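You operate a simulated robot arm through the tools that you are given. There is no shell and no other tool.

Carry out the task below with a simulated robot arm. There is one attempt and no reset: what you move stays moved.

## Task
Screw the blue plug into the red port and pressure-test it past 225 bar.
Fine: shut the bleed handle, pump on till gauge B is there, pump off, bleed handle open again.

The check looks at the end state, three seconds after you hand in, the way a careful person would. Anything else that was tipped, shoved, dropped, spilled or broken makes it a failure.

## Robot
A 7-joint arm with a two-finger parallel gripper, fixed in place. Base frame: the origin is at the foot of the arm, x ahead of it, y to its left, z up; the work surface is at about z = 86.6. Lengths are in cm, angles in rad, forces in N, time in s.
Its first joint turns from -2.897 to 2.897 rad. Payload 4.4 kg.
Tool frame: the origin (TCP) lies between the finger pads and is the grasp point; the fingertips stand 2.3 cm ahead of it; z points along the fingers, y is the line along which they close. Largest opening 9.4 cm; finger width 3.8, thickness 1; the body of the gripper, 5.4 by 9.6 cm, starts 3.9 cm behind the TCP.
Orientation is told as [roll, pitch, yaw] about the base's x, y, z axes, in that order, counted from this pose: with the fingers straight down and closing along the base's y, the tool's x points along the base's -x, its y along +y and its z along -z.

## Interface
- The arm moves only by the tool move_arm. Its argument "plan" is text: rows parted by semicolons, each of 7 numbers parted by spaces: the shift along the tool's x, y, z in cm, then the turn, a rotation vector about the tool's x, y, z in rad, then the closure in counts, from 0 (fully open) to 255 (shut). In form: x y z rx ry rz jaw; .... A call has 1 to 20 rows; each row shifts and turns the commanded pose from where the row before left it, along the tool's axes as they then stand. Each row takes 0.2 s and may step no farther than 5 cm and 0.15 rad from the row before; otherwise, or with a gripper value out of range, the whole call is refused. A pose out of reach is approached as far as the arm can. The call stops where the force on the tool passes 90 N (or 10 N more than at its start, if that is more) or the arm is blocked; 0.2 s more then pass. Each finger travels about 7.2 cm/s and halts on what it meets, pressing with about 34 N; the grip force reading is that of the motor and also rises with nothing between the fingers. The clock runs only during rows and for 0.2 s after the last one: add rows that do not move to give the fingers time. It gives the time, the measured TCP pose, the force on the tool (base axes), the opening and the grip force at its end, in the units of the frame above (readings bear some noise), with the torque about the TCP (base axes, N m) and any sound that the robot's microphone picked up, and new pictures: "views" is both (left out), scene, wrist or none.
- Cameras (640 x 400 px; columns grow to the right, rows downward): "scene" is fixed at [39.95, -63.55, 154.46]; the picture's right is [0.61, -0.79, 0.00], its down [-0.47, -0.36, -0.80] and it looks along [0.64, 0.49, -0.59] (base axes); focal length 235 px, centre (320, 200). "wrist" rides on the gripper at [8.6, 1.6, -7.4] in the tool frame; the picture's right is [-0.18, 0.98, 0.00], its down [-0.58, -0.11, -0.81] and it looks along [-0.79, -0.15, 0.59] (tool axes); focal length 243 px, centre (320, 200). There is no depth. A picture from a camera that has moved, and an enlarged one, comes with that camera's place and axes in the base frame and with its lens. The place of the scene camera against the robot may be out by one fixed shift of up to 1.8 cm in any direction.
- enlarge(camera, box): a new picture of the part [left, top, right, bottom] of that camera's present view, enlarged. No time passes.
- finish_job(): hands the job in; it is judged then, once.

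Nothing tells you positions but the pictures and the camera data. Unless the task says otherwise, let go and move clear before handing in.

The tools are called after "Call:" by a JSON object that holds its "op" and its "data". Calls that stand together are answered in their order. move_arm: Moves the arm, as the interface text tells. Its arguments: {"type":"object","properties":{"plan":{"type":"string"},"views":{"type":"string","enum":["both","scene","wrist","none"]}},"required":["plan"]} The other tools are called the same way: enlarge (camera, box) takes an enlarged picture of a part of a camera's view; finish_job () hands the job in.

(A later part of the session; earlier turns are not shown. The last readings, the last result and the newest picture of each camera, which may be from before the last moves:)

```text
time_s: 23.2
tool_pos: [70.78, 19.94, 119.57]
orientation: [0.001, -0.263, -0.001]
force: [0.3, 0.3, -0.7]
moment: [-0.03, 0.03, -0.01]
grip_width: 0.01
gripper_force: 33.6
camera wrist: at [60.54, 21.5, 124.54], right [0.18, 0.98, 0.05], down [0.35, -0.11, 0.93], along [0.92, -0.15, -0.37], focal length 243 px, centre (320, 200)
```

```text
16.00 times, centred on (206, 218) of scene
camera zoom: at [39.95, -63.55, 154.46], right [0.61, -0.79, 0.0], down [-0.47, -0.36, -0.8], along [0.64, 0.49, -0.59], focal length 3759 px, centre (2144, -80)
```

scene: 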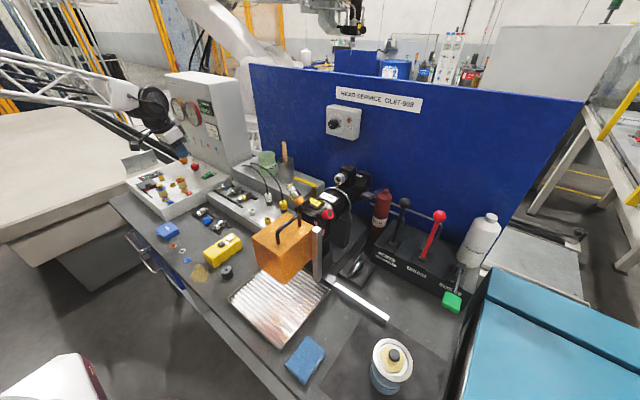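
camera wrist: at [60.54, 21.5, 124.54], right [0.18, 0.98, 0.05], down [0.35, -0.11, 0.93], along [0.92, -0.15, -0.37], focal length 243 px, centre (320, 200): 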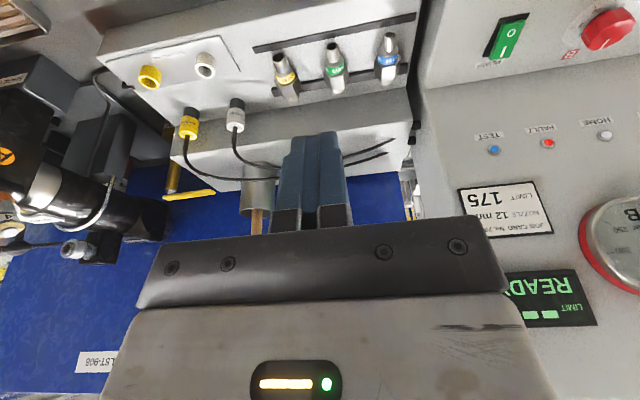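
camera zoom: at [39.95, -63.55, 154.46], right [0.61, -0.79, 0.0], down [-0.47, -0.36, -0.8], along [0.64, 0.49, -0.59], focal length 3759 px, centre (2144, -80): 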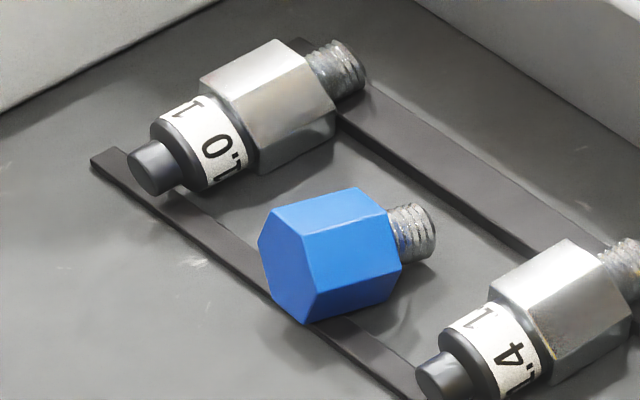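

The plug dropped only a little and is back in its place, upright in the rack. Gripping across corners slipped, so I'll view it again and grip across its flats by rolling the tool 30° about the plug axis.

Call:
{"op": "move_arm", "data": {"plan": "0 0 0 0 0.131 0 92;0 0 0 0 0.131 0 92;2.5 0 3.5 0 0 0 92;2.5 0 3.5 0 0 0 92;2.5 0 3.5 0 0 0 92;2.5 0 3.5 0 0 0 92", "views": "wrist"}}

Call:
{"op": "enlarge", "data": {"camera": "wrist", "box": [280, 0, 400, 75]}}

```text
time_s: 24.6
tool_pos: [60.62, 19.99, 105.37]
orientation: [0.001, 0.001, 0.0]
force: [-0.2, 0.3, 0.3]
moment: [0.0, 0.01, 0.01]
grip_width: 6.0
gripper_force: 0.1
camera wrist: at [52.16, 21.57, 112.88], right [0.18, 0.98, 0.0], down [0.58, -0.11, 0.81], along [0.79, -0.15, -0.59], focal length 243 px, centre (320, 200)
```

wrist: 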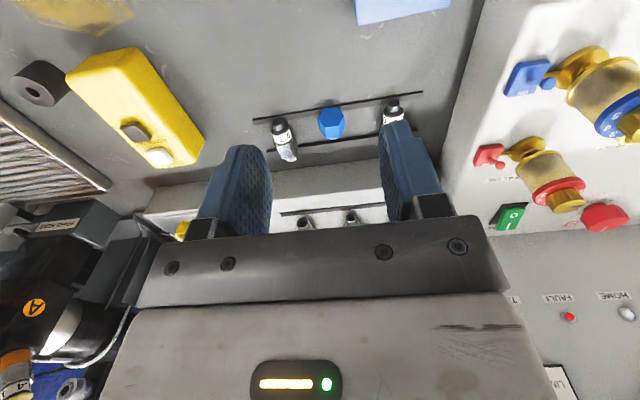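

```text
5.33 times, centred on (340, 38) of wrist
camera zoom: at [52.16, 21.57, 112.88], right [0.18, 0.98, 0.0], down [0.58, -0.11, 0.81], along [0.79, -0.15, -0.59], focal length 1294 px, centre (213, 1067)
```

zoom: 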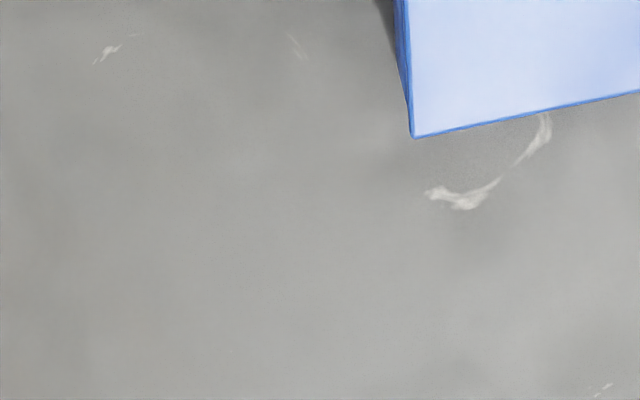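

Call:
{"op": "enlarge", "data": {"camera": "wrist", "box": [303, 97, 359, 145]}}

Call:
{"op": "enlarge", "data": {"camera": "wrist", "box": [250, 80, 410, 180]}}

```text
8.33 times, centred on (331, 121) of wrist
camera zoom: at [52.16, 21.57, 112.88], right [0.18, 0.98, 0.0], down [0.58, -0.11, 0.81], along [0.79, -0.15, -0.59], focal length 2022 px, centre (228, 858)
```

zoom: 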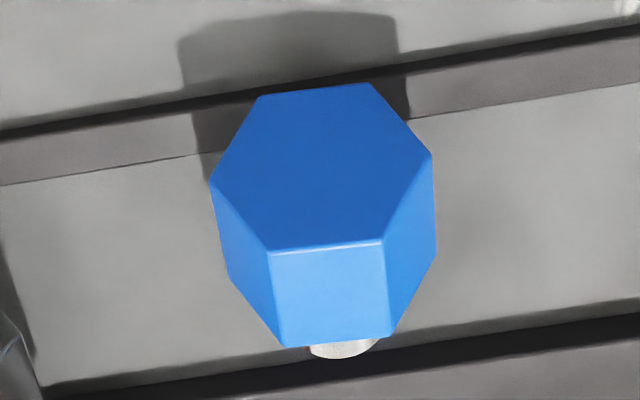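

```text
4.00 times, centred on (330, 130) of wrist
camera zoom: at [52.16, 21.57, 112.88], right [0.18, 0.98, 0.0], down [0.58, -0.11, 0.81], along [0.79, -0.15, -0.59], focal length 970 px, centre (280, 480)
```

zoom: 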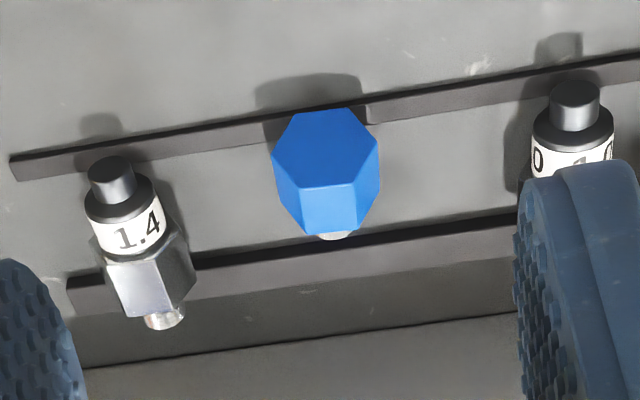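

The plug's centre is near [70.3, 19.7, 88.05], nose-down about 14° with flats top and bottom. I'll roll the tool 30° so the pads match two side flats, and pause on the approach to check.

Call:
{"op": "move_arm", "data": {"plan": "0 0 0 -0.1309 0 0 146;0 0 0 -0.1309 0 0 146;0 0 0 -0.1309 0 0 146;0 0 0 -0.1309 0 0 146;0 0 0 0 0 0.084 146;0 0 0 0 0 0.084 146;-2.67 -1.72 1.585 0 0 0 146;-2.67 -1.72 1.585 0 0 0 146;-2.67 -1.72 1.585 0 0 0 146;-2.67 -1.72 1.585 0 0 0 146;0 0 0 0 0 0 146"}}

Call:
{"op": "enlarge", "data": {"camera": "wrist", "box": [220, 30, 420, 210]}}

Call:
{"op": "enlarge", "data": {"camera": "scene", "box": [170, 180, 234, 230]}}

```text
time_s: 27.0
tool_pos: [70.09, 15.73, 95.75]
orientation: [0.52, 0.083, -0.146]
force: [0.3, 0.2, 0.0]
moment: [0.02, -0.02, 0.02]
grip_width: 4.02
gripper_force: 0.1
camera wrist: at [61.94, 14.66, 103.74], right [0.35, 0.81, 0.47], down [0.56, -0.58, 0.6], along [0.76, 0.05, -0.65], focal length 243 px, centre (320, 200)
```

scene: 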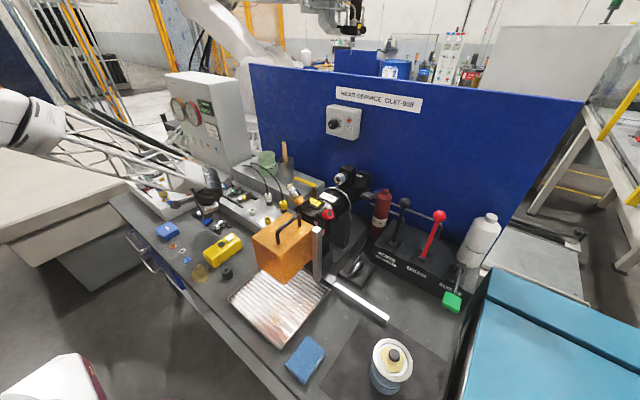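
wrist: 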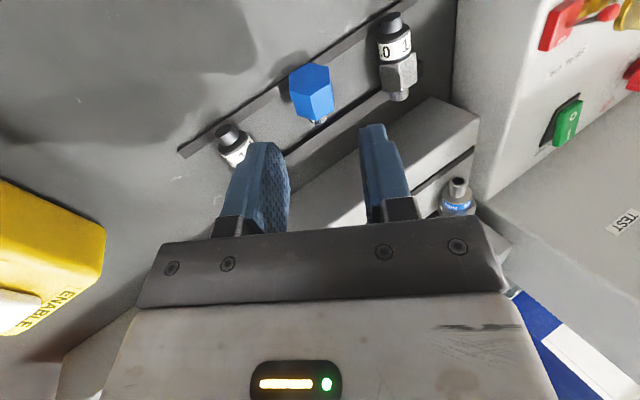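

```text
2.22 times, centred on (320, 120) of wrist
camera zoom: at [61.94, 14.66, 103.74], right [0.35, 0.81, 0.47], down [0.56, -0.58, 0.6], along [0.76, 0.05, -0.65], focal length 539 px, centre (320, 378)
```

zoom: 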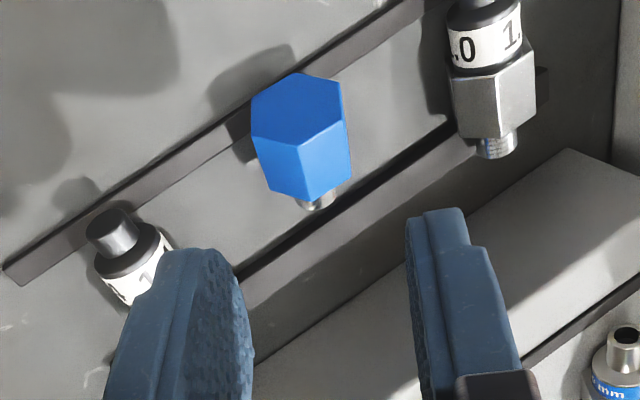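

```text
8.00 times, centred on (202, 205) of scene
camera zoom: at [39.95, -63.55, 154.46], right [0.61, -0.79, 0.0], down [-0.47, -0.36, -0.8], along [0.64, 0.49, -0.59], focal length 1879 px, centre (1264, 160)
```

zoom: 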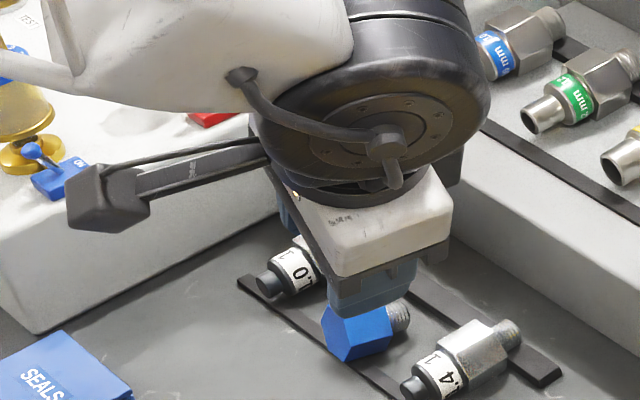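

The pads now line up with the plug's side flats, and the plug sits slightly toward the lower finger. I'll correct sideways and approach along the tool axis.

Call:
{"op": "move_arm", "data": {"plan": "0 -0.2 1.5 0 0 0 146;0 0 1.5 0 0 0 146;0 0 1.5 0 0 0 146;0 0 0 0 0 0 146", "views": "wrist"}}

Call:
{"op": "enlarge", "data": {"camera": "wrist", "box": [220, 60, 420, 210]}}

Call:
{"op": "enlarge", "data": {"camera": "scene", "box": [186, 195, 234, 235]}}

```text
time_s: 28.0
tool_pos: [70.04, 17.84, 91.81]
orientation: [0.516, 0.084, -0.144]
force: [-0.4, -1.0, -0.4]
moment: [0.02, 0.02, 0.02]
grip_width: 3.98
gripper_force: 0.1
camera wrist: at [61.87, 16.68, 99.75], right [0.35, 0.81, 0.47], down [0.56, -0.58, 0.6], along [0.76, 0.05, -0.65], focal length 243 px, centre (320, 200)
```

wrist: 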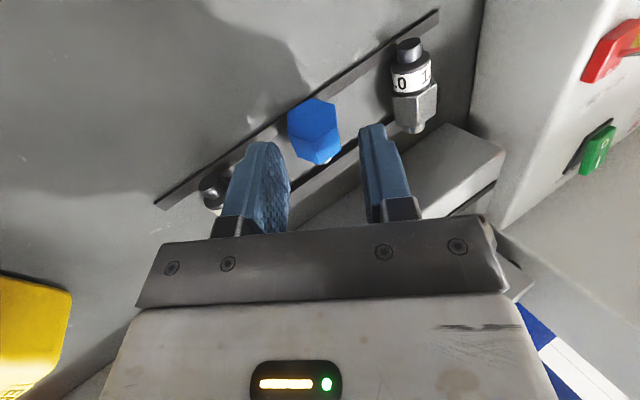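

```text
2.67 times, centred on (320, 135) of wrist
camera zoom: at [61.87, 16.68, 99.75], right [0.35, 0.81, 0.47], down [0.56, -0.58, 0.6], along [0.76, 0.05, -0.65], focal length 647 px, centre (320, 373)
```

zoom: 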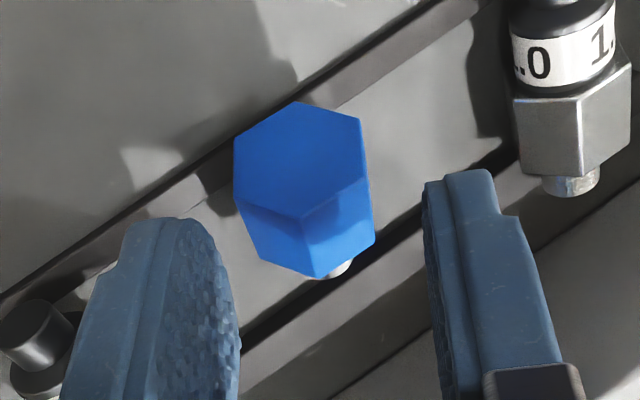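

```text
10.00 times, centred on (210, 215) of scene
camera zoom: at [39.95, -63.55, 154.46], right [0.61, -0.79, 0.0], down [-0.47, -0.36, -0.8], along [0.64, 0.49, -0.59], focal length 2349 px, centre (1420, 50)
```

zoom: 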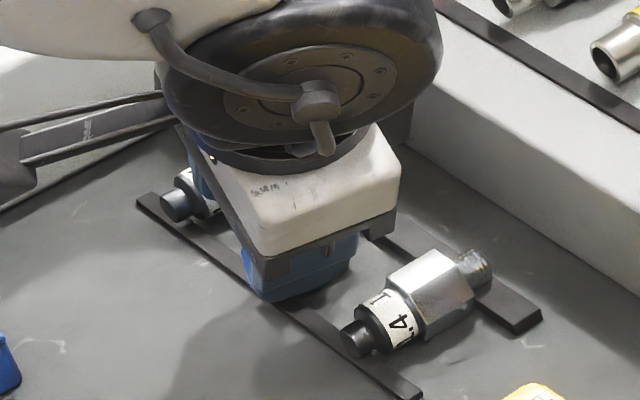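

Call:
{"op": "move_arm", "data": {"plan": "0 0 0.6 0 0 0 146;0 0 0.6 0 0 0 146;0 -0.1 0.15 0 0 0 157;0 -0.1 0.15 0 0 0 168;0 0 0 0 0 0 168", "views": "wrist"}}

Call:
{"op": "enlarge", "data": {"camera": "wrist", "box": [240, 90, 400, 210]}}

Call:
{"op": "enlarge", "data": {"camera": "scene", "box": [186, 195, 234, 235]}}

```text
time_s: 29.2
tool_pos: [70.04, 18.41, 90.26]
orientation: [0.519, 0.084, -0.147]
force: [-0.3, 0.1, 0.9]
moment: [-0.01, -0.01, 0.01]
grip_width: 3.2
gripper_force: 0.1
camera wrist: at [61.88, 17.24, 98.32], right [0.35, 0.81, 0.47], down [0.56, -0.58, 0.6], along [0.76, 0.05, -0.65], focal length 243 px, centre (320, 200)
```

wrist: 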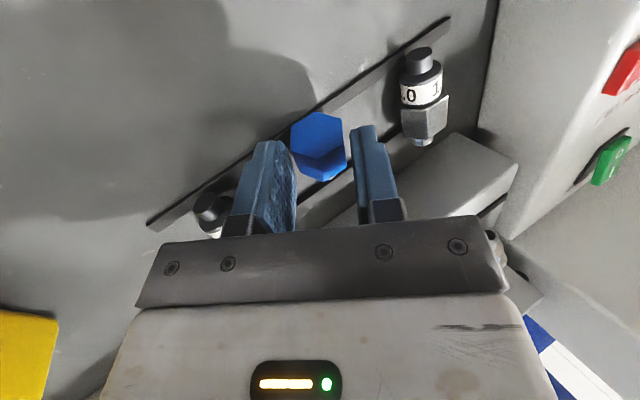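

```text
3.33 times, centred on (320, 150) of wrist
camera zoom: at [61.88, 17.24, 98.32], right [0.35, 0.81, 0.47], down [0.56, -0.58, 0.6], along [0.76, 0.05, -0.65], focal length 809 px, centre (320, 367)
```

zoom: 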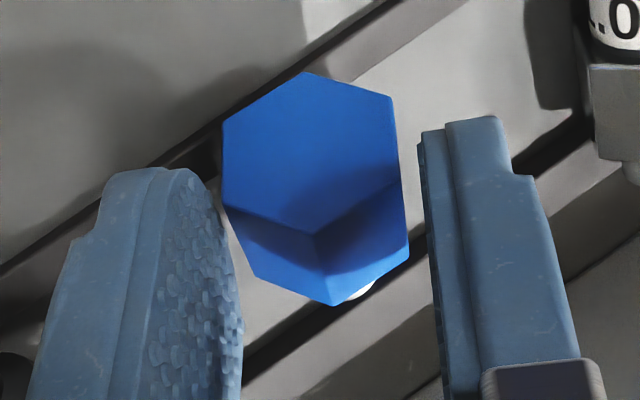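

```text
10.00 times, centred on (210, 215) of scene
camera zoom: at [39.95, -63.55, 154.46], right [0.61, -0.79, 0.0], down [-0.47, -0.36, -0.8], along [0.64, 0.49, -0.59], focal length 2349 px, centre (1420, 50)
```

zoom: 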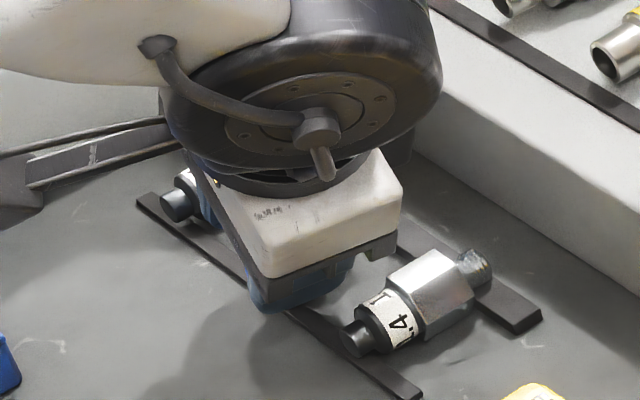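

Call:
{"op": "move_arm", "data": {"plan": "0 0 0.1 0 0 0 174;0 0 0.1 0 0 0 179;0 0 0 0 0 0 179", "views": "none"}}

```text
time_s: 30.0
tool_pos: [70.06, 18.42, 90.08]
orientation: [0.516, 0.083, -0.145]
force: [0.0, -0.2, 0.5]
moment: [0.0, -0.01, -0.03]
grip_width: 2.77
gripper_force: 0.7
```

Call:
{"op": "move_arm", "data": {"plan": "0 0 0.1 0 0 0 179;0 0 0.1 0 0 0 179;0 0 0 0 0 0 179", "views": "none"}}

```text
time_s: 30.8
tool_pos: [69.98, 18.48, 90.07]
orientation: [0.518, 0.085, -0.144]
force: [0.6, -0.2, -0.7]
moment: [-0.01, -0.01, 0.01]
grip_width: 2.82
gripper_force: 0.3
```

Call:
{"op": "move_arm", "data": {"plan": "0 0 0.1 0 0 0 179;0 0 0.1 0 0 0 179;0 0 0 0 0 0 179", "views": "wrist"}}

Call:
{"op": "enlarge", "data": {"camera": "wrist", "box": [240, 90, 400, 210]}}

```text
time_s: 31.6
tool_pos: [70.13, 18.62, 89.92]
orientation: [0.517, 0.084, -0.148]
force: [-0.1, -0.7, -0.6]
moment: [0.03, 0.0, 0.03]
grip_width: 2.78
gripper_force: 0.2
camera wrist: at [61.88, 17.53, 97.82], right [0.35, 0.81, 0.47], down [0.56, -0.58, 0.6], along [0.76, 0.05, -0.65], focal length 243 px, centre (320, 200)
```

wrist: 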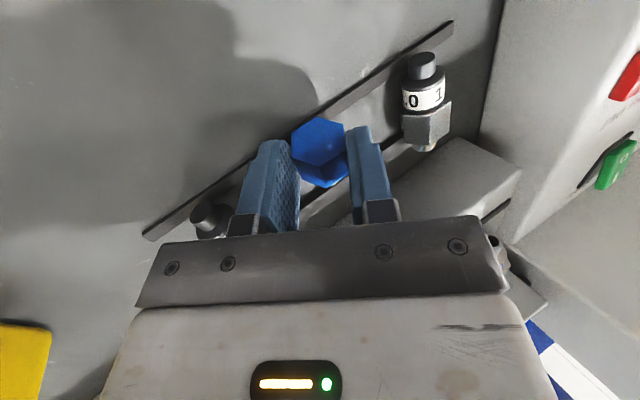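

```text
3.33 times, centred on (320, 150) of wrist
camera zoom: at [61.88, 17.53, 97.82], right [0.35, 0.81, 0.47], down [0.56, -0.58, 0.6], along [0.76, 0.05, -0.65], focal length 809 px, centre (320, 367)
```

zoom: 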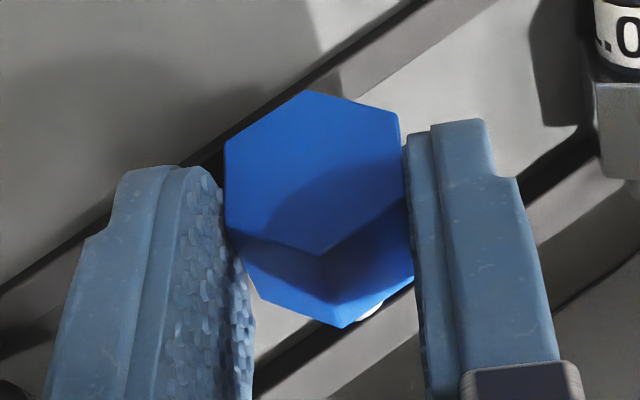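

The fingers now straddle the side flats with good depth and no contact force. Closing, then a small test lift.

Call:
{"op": "move_arm", "data": {"plan": "0 0 0 0 0 0 190;0 0 0 0 0 0 255;0 0 0 0 0 0 255;0 0 0 0 0 0 255", "views": "none"}}

Call:
{"op": "move_arm", "data": {"plan": "0 0 -0.15 0 0 0 255;0 0 -0.25 0 0 0 255;0 0 -0.3 0 0 0 255;0 0 -0.3 0 0 0 255;0 0 0 0 0 0 255", "views": "wrist"}}

Call:
{"op": "enlarge", "data": {"camera": "wrist", "box": [240, 90, 400, 210]}}

```text
time_s: 32.6
tool_pos: [70.04, 18.69, 89.73]
orientation: [0.516, 0.083, -0.146]
force: [0.4, 0.3, 0.0]
moment: [-0.01, 0.01, 0.01]
grip_width: 2.67
gripper_force: 33.5
```

```text
time_s: 33.8
tool_pos: [69.98, 18.1, 90.73]
orientation: [0.518, 0.084, -0.147]
force: [0.3, -0.2, -1.0]
moment: [-0.03, -0.02, -0.01]
grip_width: 2.68
gripper_force: 33.6
camera wrist: at [61.88, 17.04, 98.69], right [0.35, 0.81, 0.47], down [0.56, -0.58, 0.6], along [0.76, 0.05, -0.65], focal length 243 px, centre (320, 200)
```

wrist: 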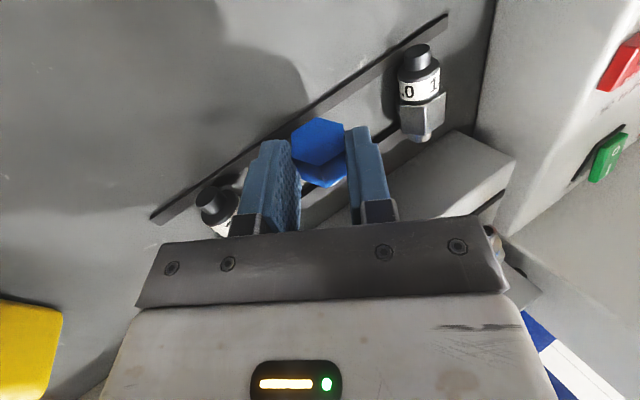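

```text
3.33 times, centred on (320, 150) of wrist
camera zoom: at [61.88, 17.04, 98.69], right [0.35, 0.81, 0.47], down [0.56, -0.58, 0.6], along [0.76, 0.05, -0.65], focal length 809 px, centre (320, 367)
```

zoom: 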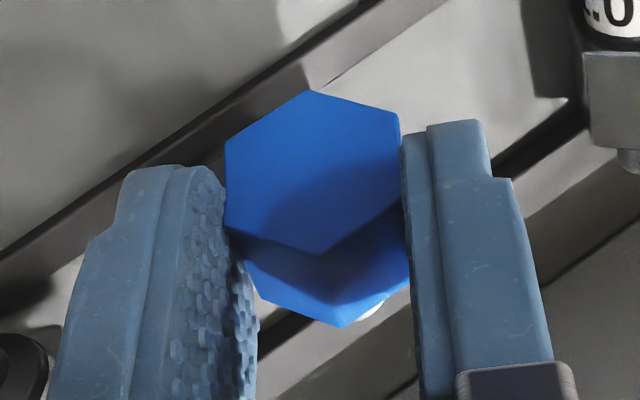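

The plug is held firmly on its flats at 2.68 cm. Lifting straight up.

Call:
{"op": "move_arm", "data": {"plan": "0.084 0.493 -0.866 0 0 0 255;0.084 0.493 -0.866 0 0 0 255;0.168 0.986 -1.73 0 0 0 255;0.168 0.986 -1.73 0 0 0 255;0.168 0.986 -1.73 0 0 0 255;0.168 0.986 -1.73 0 0 0 255;0.168 0.986 -1.73 0 0 0 255;0.168 0.986 -1.73 0 0 0 255;0.168 0.986 -1.73 0 0 0 255;0.168 0.986 -1.73 0 0 0 255;0.168 0.986 -1.73 0 0 0 255;0.168 0.986 -1.73 0 0 0 255;0.168 0.986 -1.73 0 0 0 255;0 0 0 0 0 0 255"}}

Call:
{"op": "enlarge", "data": {"camera": "wrist", "box": [240, 90, 400, 210]}}

Call:
{"op": "enlarge", "data": {"camera": "scene", "box": [170, 110, 250, 230]}}

```text
time_s: 36.8
tool_pos: [70.04, 18.15, 114.65]
orientation: [0.517, 0.085, -0.145]
force: [0.2, 0.0, -0.7]
moment: [-0.03, 0.0, 0.02]
grip_width: 2.71
gripper_force: 33.8
camera wrist: at [61.89, 17.07, 122.66], right [0.35, 0.81, 0.47], down [0.56, -0.58, 0.6], along [0.76, 0.05, -0.65], focal length 243 px, centre (320, 200)
```

scene: 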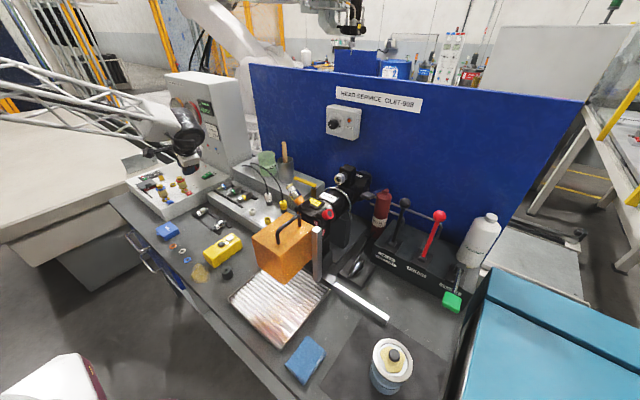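
wrist: 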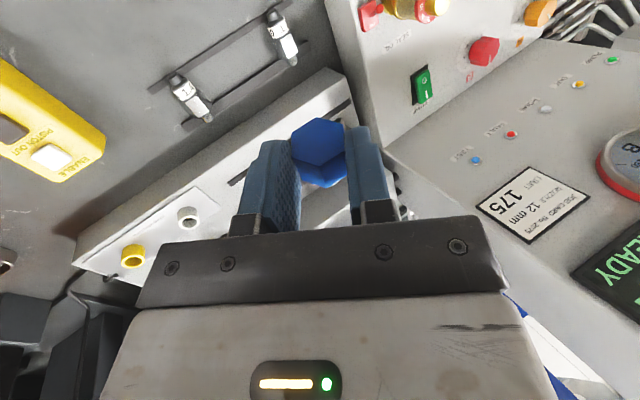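

```text
3.33 times, centred on (320, 150) of wrist
camera zoom: at [61.89, 17.07, 122.66], right [0.35, 0.81, 0.47], down [0.56, -0.58, 0.6], along [0.76, 0.05, -0.65], focal length 809 px, centre (320, 367)
```

zoom: 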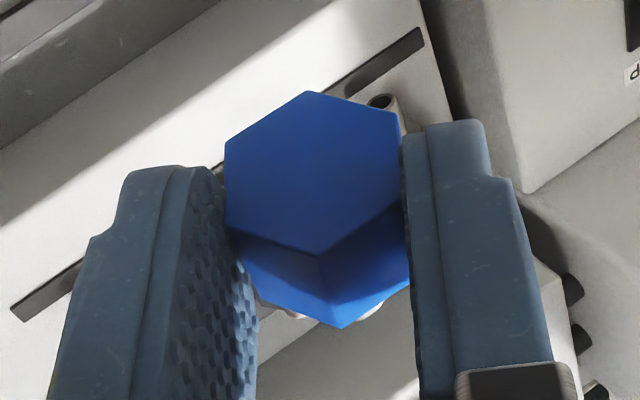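

```text
3.33 times, centred on (210, 170) of scene
camera zoom: at [39.95, -63.55, 154.46], right [0.61, -0.79, 0.0], down [-0.47, -0.36, -0.8], along [0.64, 0.49, -0.59], focal length 783 px, centre (687, 300)
```

zoom: 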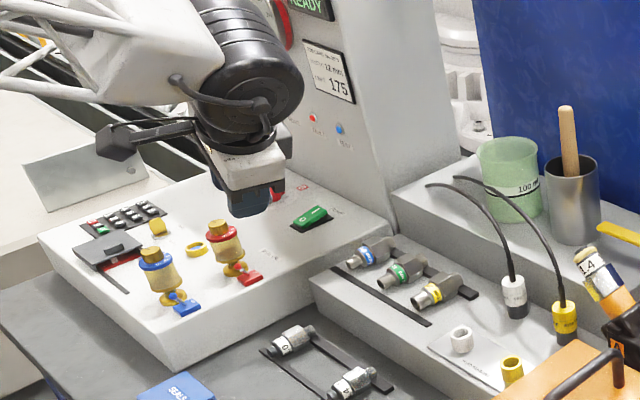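

The plug is securely held, its axis about 81° from the tool axis (thread tip toward tool -x). I'll carry it clear at height, turn the tool to face the port axis, and keep the jaw shut.

Call:
{"op": "move_arm", "data": {"plan": "0 0 -0.5 0 0 -0.084 255;0 0 -0.5 0 0 -0.084 255;0 0 -0.5 0.1309 0 0 255;0 0 -0.5 0.1309 0 0 255;0 0 -0.5 0.1309 0 0 255;0 0 -0.5 0.1309 0 0 255;0.63 -4.13 -1.9 0 0 0 255;0.63 -4.13 -1.9 0 0 0 255;0.63 -4.13 -1.9 0 0 0 255;0.63 -4.13 -1.9 0 0 0 255;0.63 -4.13 -1.9 0 0 0 255;0.63 -4.13 -1.9 0 0 0 255;0.63 -4.13 -1.9 0 0 0 255;0.63 -4.13 -1.9 0 0 0 255", "views": "none"}}

Call:
{"op": "move_arm", "data": {"plan": "0 0 0 0 0 -0.1428 255;0 0 0 0 0 -0.1428 255;0 0 0 0 0 -0.1428 255;0 0 0 0 0 -0.1428 255;0 0 0 0 0 -0.1428 255;0 0 0 0 0 -0.1428 255;0 0 0 0 0 -0.1428 255;0 0 0 0 0 -0.1428 255;0 0 0 0 0 -0.1428 255;0 0 0 0 0 -0.1428 255;0 0 0 0 0 -0.1428 255;0 0 0 0 0.1257 0 255;0 0 0 0 0.1257 0 255;0 0 0 0 0.1257 0 255;0 0 0 0 0.1257 0 255;0 0 0 0 0.1257 0 255"}}

```text
time_s: 39.8
tool_pos: [65.0, -16.14, 132.71]
orientation: [0.0, 0.002, 0.002]
force: [0.4, -0.4, -0.3]
moment: [0.01, -0.03, 0.0]
grip_width: 2.7
gripper_force: 34.1
```

```text
time_s: 43.2
tool_pos: [65.12, -15.93, 132.61]
orientation: [0.0, 0.631, 1.572]
force: [0.2, 0.5, -0.3]
moment: [0.03, -0.01, 0.01]
grip_width: 2.71
gripper_force: 33.4
camera wrist: at [63.49, -18.62, 143.78], right [-0.98, 0.15, -0.11], down [0.11, 0.94, 0.31], along [0.15, 0.29, -0.94], focal length 243 px, centre (320, 200)
```

scene: 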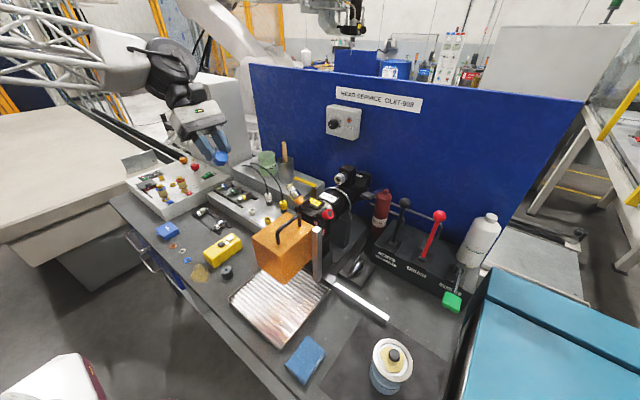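
wrist: 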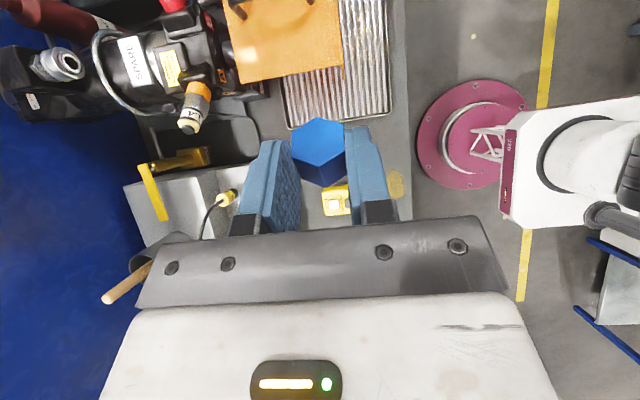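

The grip is unchanged and the tool is turned as planned. I'll rotate 30° about the plug axis to leave room for the screwing stroke, then move to a waypoint outside the red port.

Call:
{"op": "enlarge", "data": {"camera": "wrist", "box": [120, 0, 300, 240]}}

Call:
{"op": "move_arm", "data": {"plan": "0 0 0 0.1293 0 -0.0204 255;0 0 0 0.1293 0 -0.0204 255;0 0 0 0.1293 0 -0.0204 255;0 0 0 0.1293 0 -0.0204 255;2.639 -0.138 3.449 0 0 0 255;2.639 -0.138 3.449 0 0 0 255;2.639 -0.138 3.449 0 0 0 255;2.639 -0.138 3.449 0 0 0 255;2.639 -0.138 3.449 0 0 0 255;2.639 -0.138 3.449 0 0 0 255;2.639 -0.138 3.449 0 0 0 255;2.639 -0.138 3.449 0 0 0 255;0 0 0 0 0 0 255"}}

```text
1.67 times, centred on (210, 120) of wrist
camera zoom: at [63.49, -18.62, 143.78], right [-0.98, 0.15, -0.11], down [0.11, 0.94, 0.31], along [0.15, 0.29, -0.94], focal length 404 px, centre (503, 333)
```

zoom: 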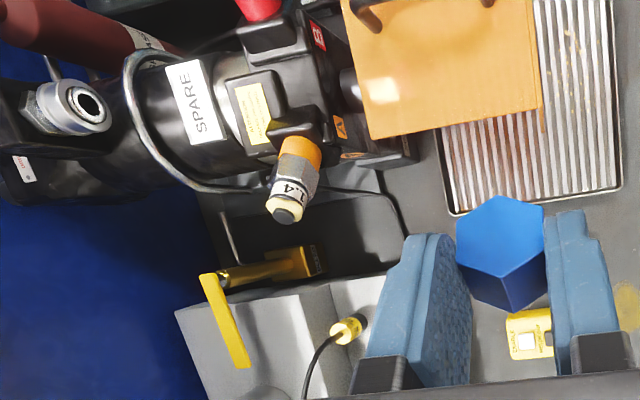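

```text
time_s: 46.0
tool_pos: [81.37, -46.14, 126.05]
orientation: [-0.458, 0.647, 1.668]
force: [0.8, 0.4, -0.5]
moment: [0.0, 0.0, -0.01]
grip_width: 2.69
gripper_force: 34.1
camera wrist: at [77.0, -49.93, 136.05], right [-0.87, -0.2, -0.46], down [-0.35, 0.9, 0.27], along [0.36, 0.39, -0.85], focal length 243 px, centre (320, 200)
```

scene: 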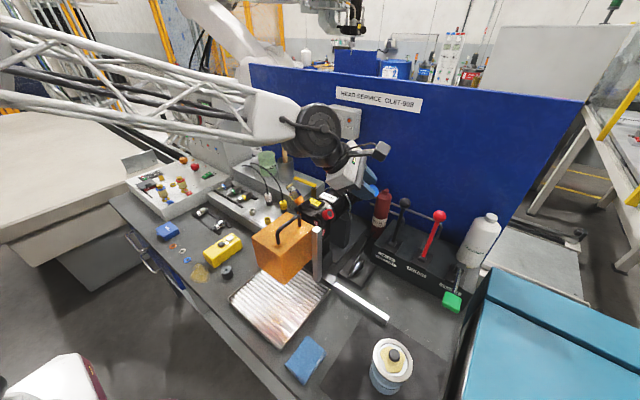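
wrist: 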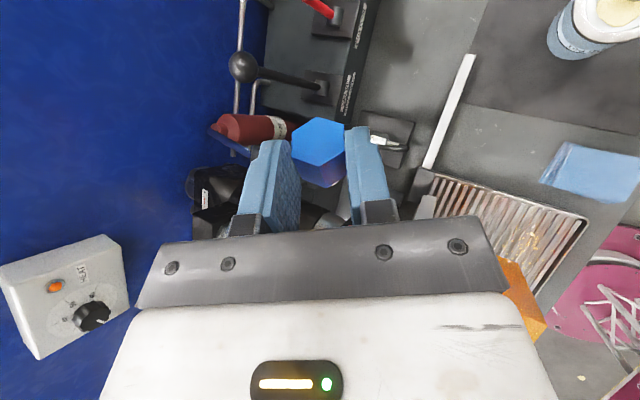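

Call:
{"op": "enlarge", "data": {"camera": "wrist", "box": [200, 90, 440, 240]}}

Call:
{"op": "enlarge", "data": {"camera": "scene", "box": [280, 120, 420, 240]}}

```text
2.67 times, centred on (320, 165) of wrist
camera zoom: at [77.0, -49.93, 136.05], right [-0.87, -0.2, -0.46], down [-0.35, 0.9, 0.27], along [0.36, 0.39, -0.85], focal length 647 px, centre (320, 293)
```

zoom: 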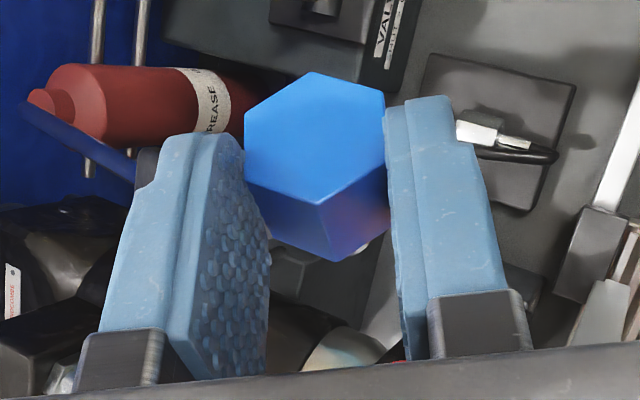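

```text
3.33 times, centred on (350, 180) of scene
camera zoom: at [39.95, -63.55, 154.46], right [0.61, -0.79, 0.0], down [-0.47, -0.36, -0.8], along [0.64, 0.49, -0.59], focal length 783 px, centre (220, 267)
```

zoom: 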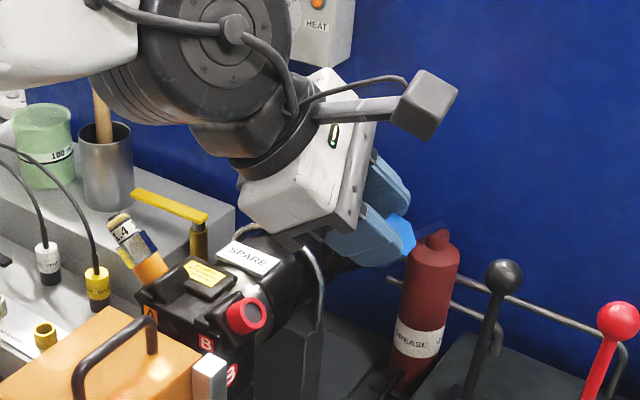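

Call:
{"op": "move_arm", "data": {"plan": "-2.21 0.069 0.468 0 0 0 255;-2.21 0.069 0.468 0 0 0 255;-2.21 0.069 0.468 0 0 0 255;-2.21 0.069 0.468 0 0 0 255;-2.21 0.069 0.468 0 0 0 255;0 0 0 0 0 0 255"}}

Call:
{"op": "enlarge", "data": {"camera": "wrist", "box": [200, 90, 440, 240]}}

Call:
{"op": "enlarge", "data": {"camera": "scene", "box": [290, 160, 386, 240]}}

```text
time_s: 47.4
tool_pos: [81.11, -38.5, 117.74]
orientation: [-0.459, 0.648, 1.668]
force: [0.0, -0.7, -0.4]
moment: [0.01, 0.02, 0.0]
grip_width: 2.7
gripper_force: 34.2
camera wrist: at [76.86, -42.25, 127.58], right [-0.87, -0.2, -0.46], down [-0.35, 0.9, 0.27], along [0.36, 0.39, -0.85], focal length 243 px, centre (320, 200)
```

scene: 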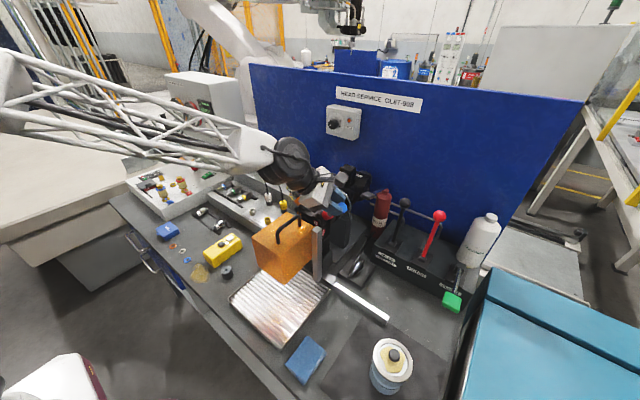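
wrist: 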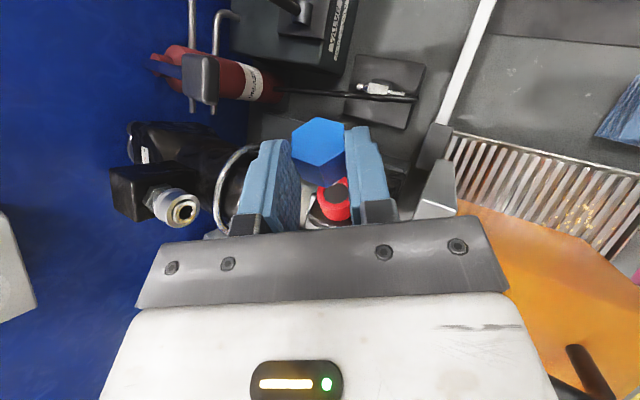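

```text
2.67 times, centred on (320, 165) of wrist
camera zoom: at [76.86, -42.25, 127.58], right [-0.87, -0.2, -0.46], down [-0.35, 0.9, 0.27], along [0.36, 0.39, -0.85], focal length 647 px, centre (320, 293)
```

zoom: 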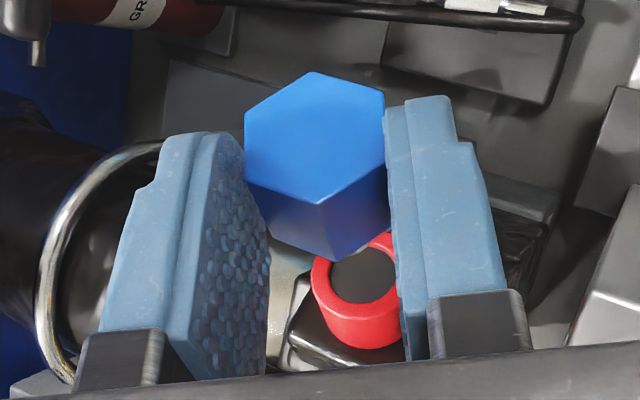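

```text
5.00 times, centred on (338, 200) of scene
camera zoom: at [39.95, -63.55, 154.46], right [0.61, -0.79, 0.0], down [-0.47, -0.36, -0.8], along [0.64, 0.49, -0.59], focal length 1175 px, centre (230, 200)
```

zoom: 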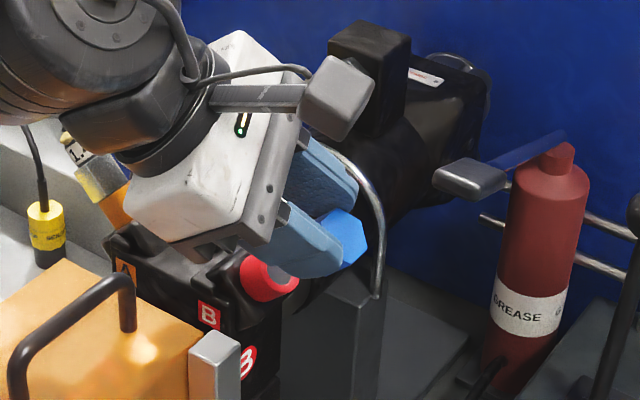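

Call:
{"op": "enlarge", "data": {"camera": "wrist", "box": [290, 150, 370, 225]}}

Call:
{"op": "enlarge", "data": {"camera": "scene", "box": [326, 190, 366, 225]}}

```text
5.33 times, centred on (330, 188) of wrist
camera zoom: at [76.86, -42.25, 127.58], right [-0.87, -0.2, -0.46], down [-0.35, 0.9, 0.27], along [0.36, 0.39, -0.85], focal length 1294 px, centre (267, 267)
```

zoom: 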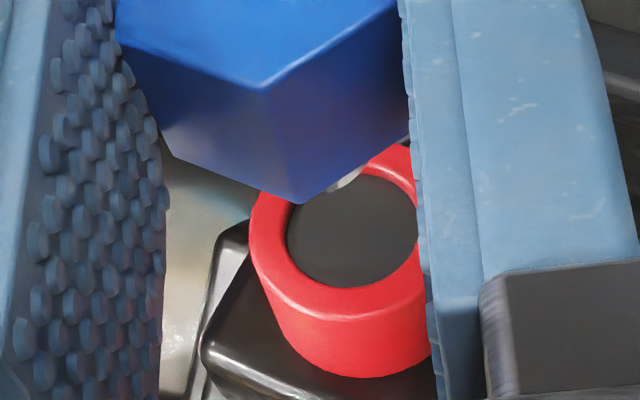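

```text
11.43 times, centred on (346, 208) of scene
camera zoom: at [39.95, -63.55, 154.46], right [0.61, -0.79, 0.0], down [-0.47, -0.36, -0.8], along [0.64, 0.49, -0.59], focal length 2685 px, centre (23, 114)
```

zoom: 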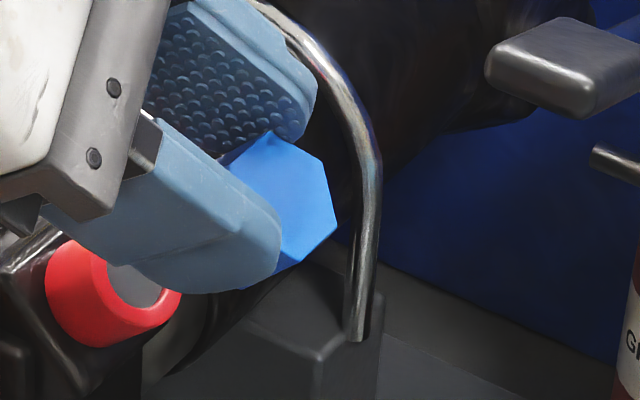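

The red port is right ahead of the plug in the wrist view, about 3 cm from the thread tip and slightly offset. I'll correct the offset and close in to about 1 cm, then look again.

Call:
{"op": "move_arm", "data": {"plan": "-0.66 0.048 0.254 0 0 0 255;-0.66 0.048 0.254 0 0 0 255;-0.66 0.048 0.254 0 0 0 255;0 0 0 0 0 0 255", "views": "wrist"}}

Call:
{"op": "enlarge", "data": {"camera": "wrist", "box": [290, 140, 370, 215]}}

Call:
{"op": "enlarge", "data": {"camera": "scene", "box": [318, 190, 366, 230]}}

```text
time_s: 48.4
tool_pos: [81.26, -37.36, 115.97]
orientation: [-0.459, 0.646, 1.67]
force: [-1.4, -8.7, 4.8]
moment: [-0.26, -0.04, -0.13]
grip_width: 2.7
gripper_force: 34.2
camera wrist: at [76.95, -41.18, 125.86], right [-0.87, -0.2, -0.46], down [-0.35, 0.9, 0.26], along [0.36, 0.39, -0.85], focal length 243 px, centre (320, 200)
```

wrist: 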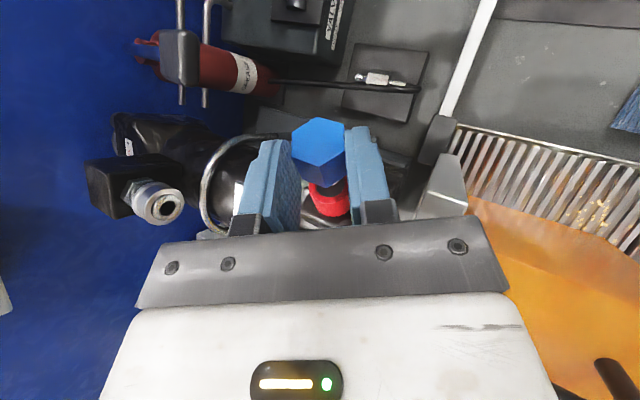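

```text
5.33 times, centred on (330, 178) of wrist
camera zoom: at [76.95, -41.18, 125.86], right [-0.87, -0.2, -0.46], down [-0.35, 0.9, 0.26], along [0.36, 0.39, -0.85], focal length 1294 px, centre (267, 320)
```

zoom: 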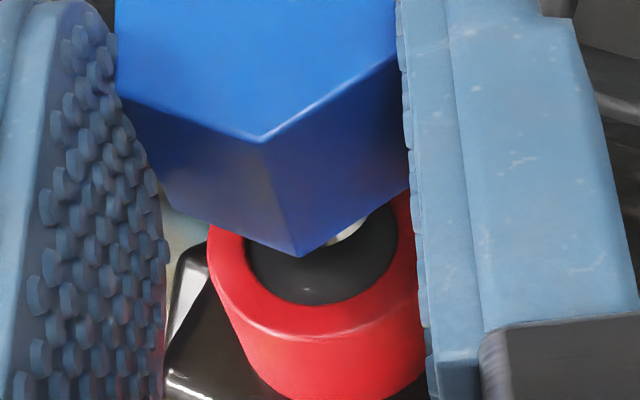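

```text
10.00 times, centred on (342, 210) of scene
camera zoom: at [39.95, -63.55, 154.46], right [0.61, -0.79, 0.0], down [-0.47, -0.36, -0.8], along [0.64, 0.49, -0.59], focal length 2349 px, centre (100, 100)
```

zoom: 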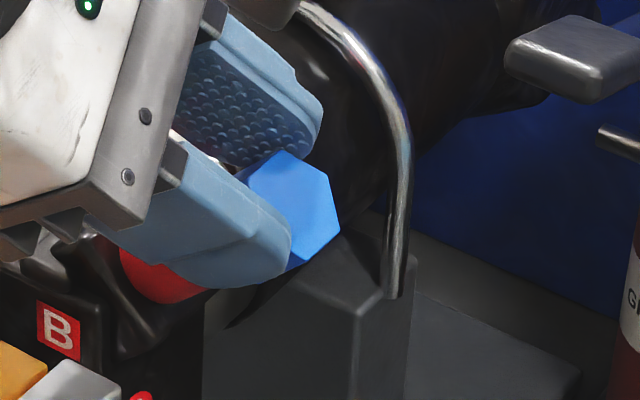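

A light contact of about 10 N has appeared. I'll look closely at the thread tip and port mouth.

Call:
{"op": "enlarge", "data": {"camera": "wrist", "box": [316, 160, 356, 205]}}

Call:
{"op": "enlarge", "data": {"camera": "wrist", "box": [200, 140, 460, 240]}}

Call:
{"op": "enlarge", "data": {"camera": "scene", "box": [300, 170, 380, 235]}}

```text
8.89 times, centred on (336, 182) of wrist
camera zoom: at [76.95, -41.18, 125.86], right [-0.87, -0.2, -0.46], down [-0.35, 0.9, 0.26], along [0.36, 0.39, -0.85], focal length 2157 px, centre (178, 356)
```

zoom: 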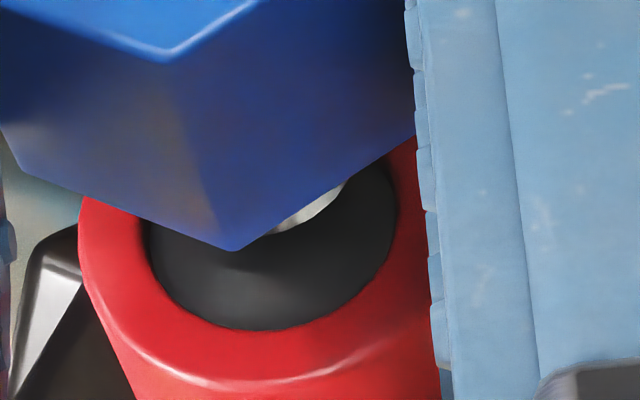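

```text
2.46 times, centred on (330, 190) of wrist
camera zoom: at [76.95, -41.18, 125.86], right [-0.87, -0.2, -0.46], down [-0.35, 0.9, 0.26], along [0.36, 0.39, -0.85], focal length 597 px, centre (295, 225)
```

zoom: 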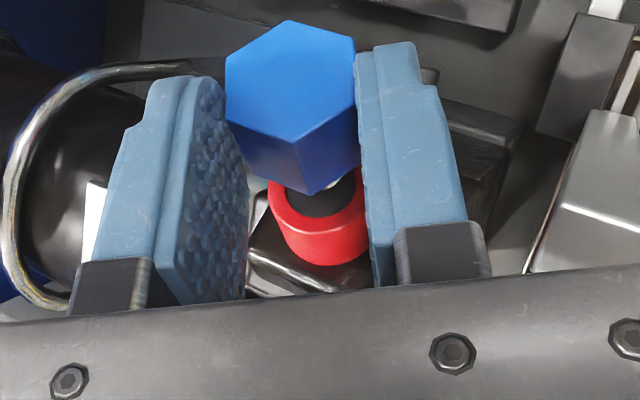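

```text
6.15 times, centred on (340, 202) of scene
camera zoom: at [39.95, -63.55, 154.46], right [0.61, -0.79, 0.0], down [-0.47, -0.36, -0.8], along [0.64, 0.49, -0.59], focal length 1446 px, centre (197, 185)
```

zoom: 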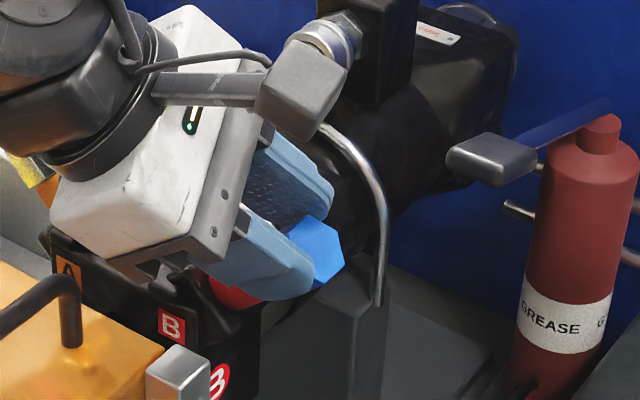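

Call:
{"op": "move_arm", "data": {"plan": "0.395 0 -0.062 0 0 0 255;0 0 0 0 0 0 255", "views": "none"}}

Call:
{"op": "move_arm", "data": {"plan": "0 0.05 -0.3 0 0 0 255;0 0 0 0 0 0 255", "views": "none"}}

Call:
{"op": "move_arm", "data": {"plan": "-0.198 0 0.031 0 0 0 255;-0.198 0 0.031 0 0 0 255;0 0 0 0 0 0 255", "views": "wrist"}}

Call:
{"op": "enlarge", "data": {"camera": "wrist", "box": [290, 140, 370, 215]}}

```text
time_s: 49.0
tool_pos: [81.38, -37.6, 116.06]
orientation: [-0.458, 0.646, 1.669]
force: [0.0, -0.6, -1.0]
moment: [0.01, 0.03, 0.0]
grip_width: 2.67
gripper_force: 34.6
```

```text
time_s: 49.6
tool_pos: [81.07, -37.46, 116.26]
orientation: [-0.458, 0.646, 1.668]
force: [0.4, 0.5, -0.3]
moment: [0.03, 0.0, 0.02]
grip_width: 2.68
gripper_force: 34.0
```

```text
time_s: 50.4
tool_pos: [81.06, -37.33, 116.05]
orientation: [-0.459, 0.647, 1.668]
force: [-1.3, -1.8, 1.9]
moment: [-0.03, 0.06, -0.03]
grip_width: 2.69
gripper_force: 33.9
camera wrist: at [76.76, -41.04, 125.97], right [-0.87, -0.2, -0.46], down [-0.35, 0.9, 0.26], along [0.36, 0.39, -0.85], focal length 243 px, centre (320, 200)
```

wrist: 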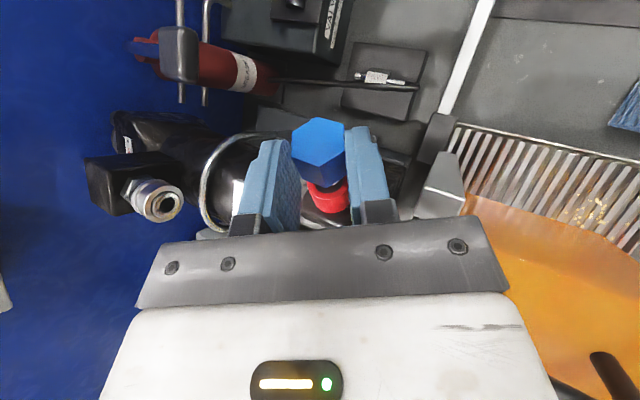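

```text
5.33 times, centred on (330, 178) of wrist
camera zoom: at [76.76, -41.04, 125.97], right [-0.87, -0.2, -0.46], down [-0.35, 0.9, 0.26], along [0.36, 0.39, -0.85], focal length 1294 px, centre (267, 320)
```

zoom: 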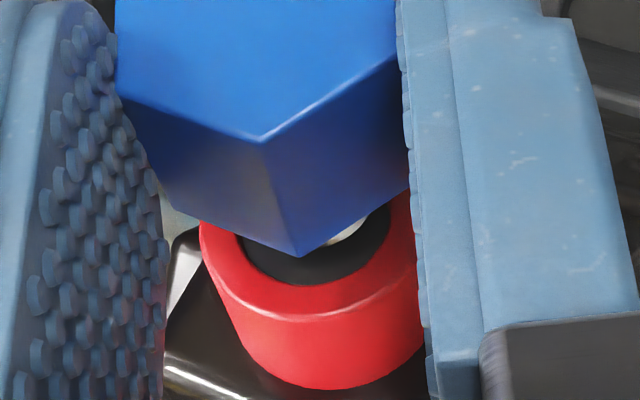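

Call:
{"op": "move_arm", "data": {"plan": "0.198 0 -0.031 0 0 0 255;0 0 -0.25 0 0 0 255;0 0 0 0 0 0 255", "views": "none"}}

Call:
{"op": "move_arm", "data": {"plan": "-0.198 0 0.031 0 0 0 255;-0.198 0 0.031 0 0 0 255;0 0 0 0 0 0 255", "views": "wrist"}}

Call:
{"op": "enlarge", "data": {"camera": "wrist", "box": [290, 140, 370, 215]}}

```text
time_s: 51.2
tool_pos: [80.89, -37.36, 116.22]
orientation: [-0.459, 0.646, 1.668]
force: [0.8, -0.4, 0.6]
moment: [0.0, -0.02, 0.01]
grip_width: 2.69
gripper_force: 33.8
```

```text
time_s: 52.0
tool_pos: [80.93, -37.09, 115.99]
orientation: [-0.458, 0.647, 1.669]
force: [0.5, -0.1, -1.0]
moment: [0.04, 0.0, 0.0]
grip_width: 2.69
gripper_force: 33.9
camera wrist: at [76.66, -40.76, 125.98], right [-0.87, -0.2, -0.46], down [-0.35, 0.9, 0.27], along [0.36, 0.39, -0.85], focal length 243 px, centre (320, 200)
```

wrist: 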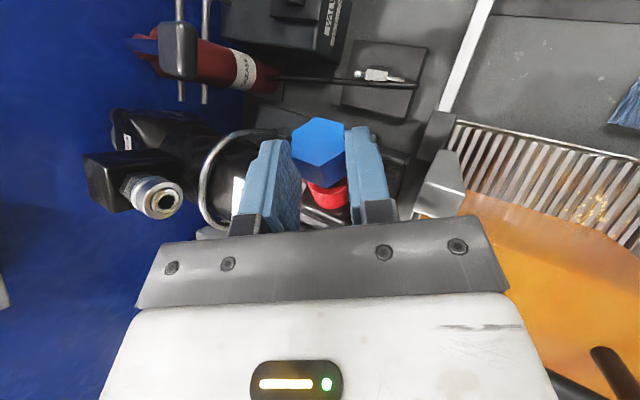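

```text
5.33 times, centred on (330, 178) of wrist
camera zoom: at [76.66, -40.76, 125.98], right [-0.87, -0.2, -0.46], down [-0.35, 0.9, 0.27], along [0.36, 0.39, -0.85], focal length 1294 px, centre (267, 320)
```

zoom: 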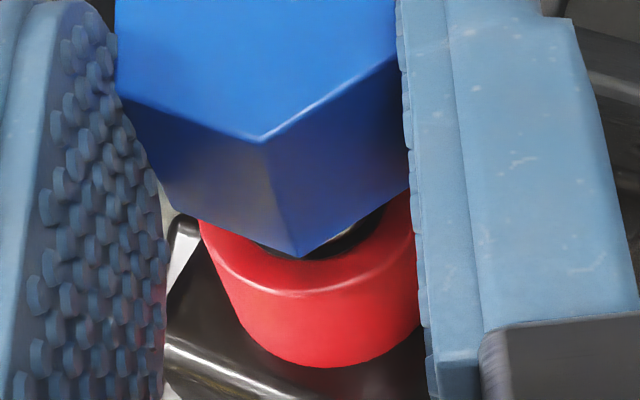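

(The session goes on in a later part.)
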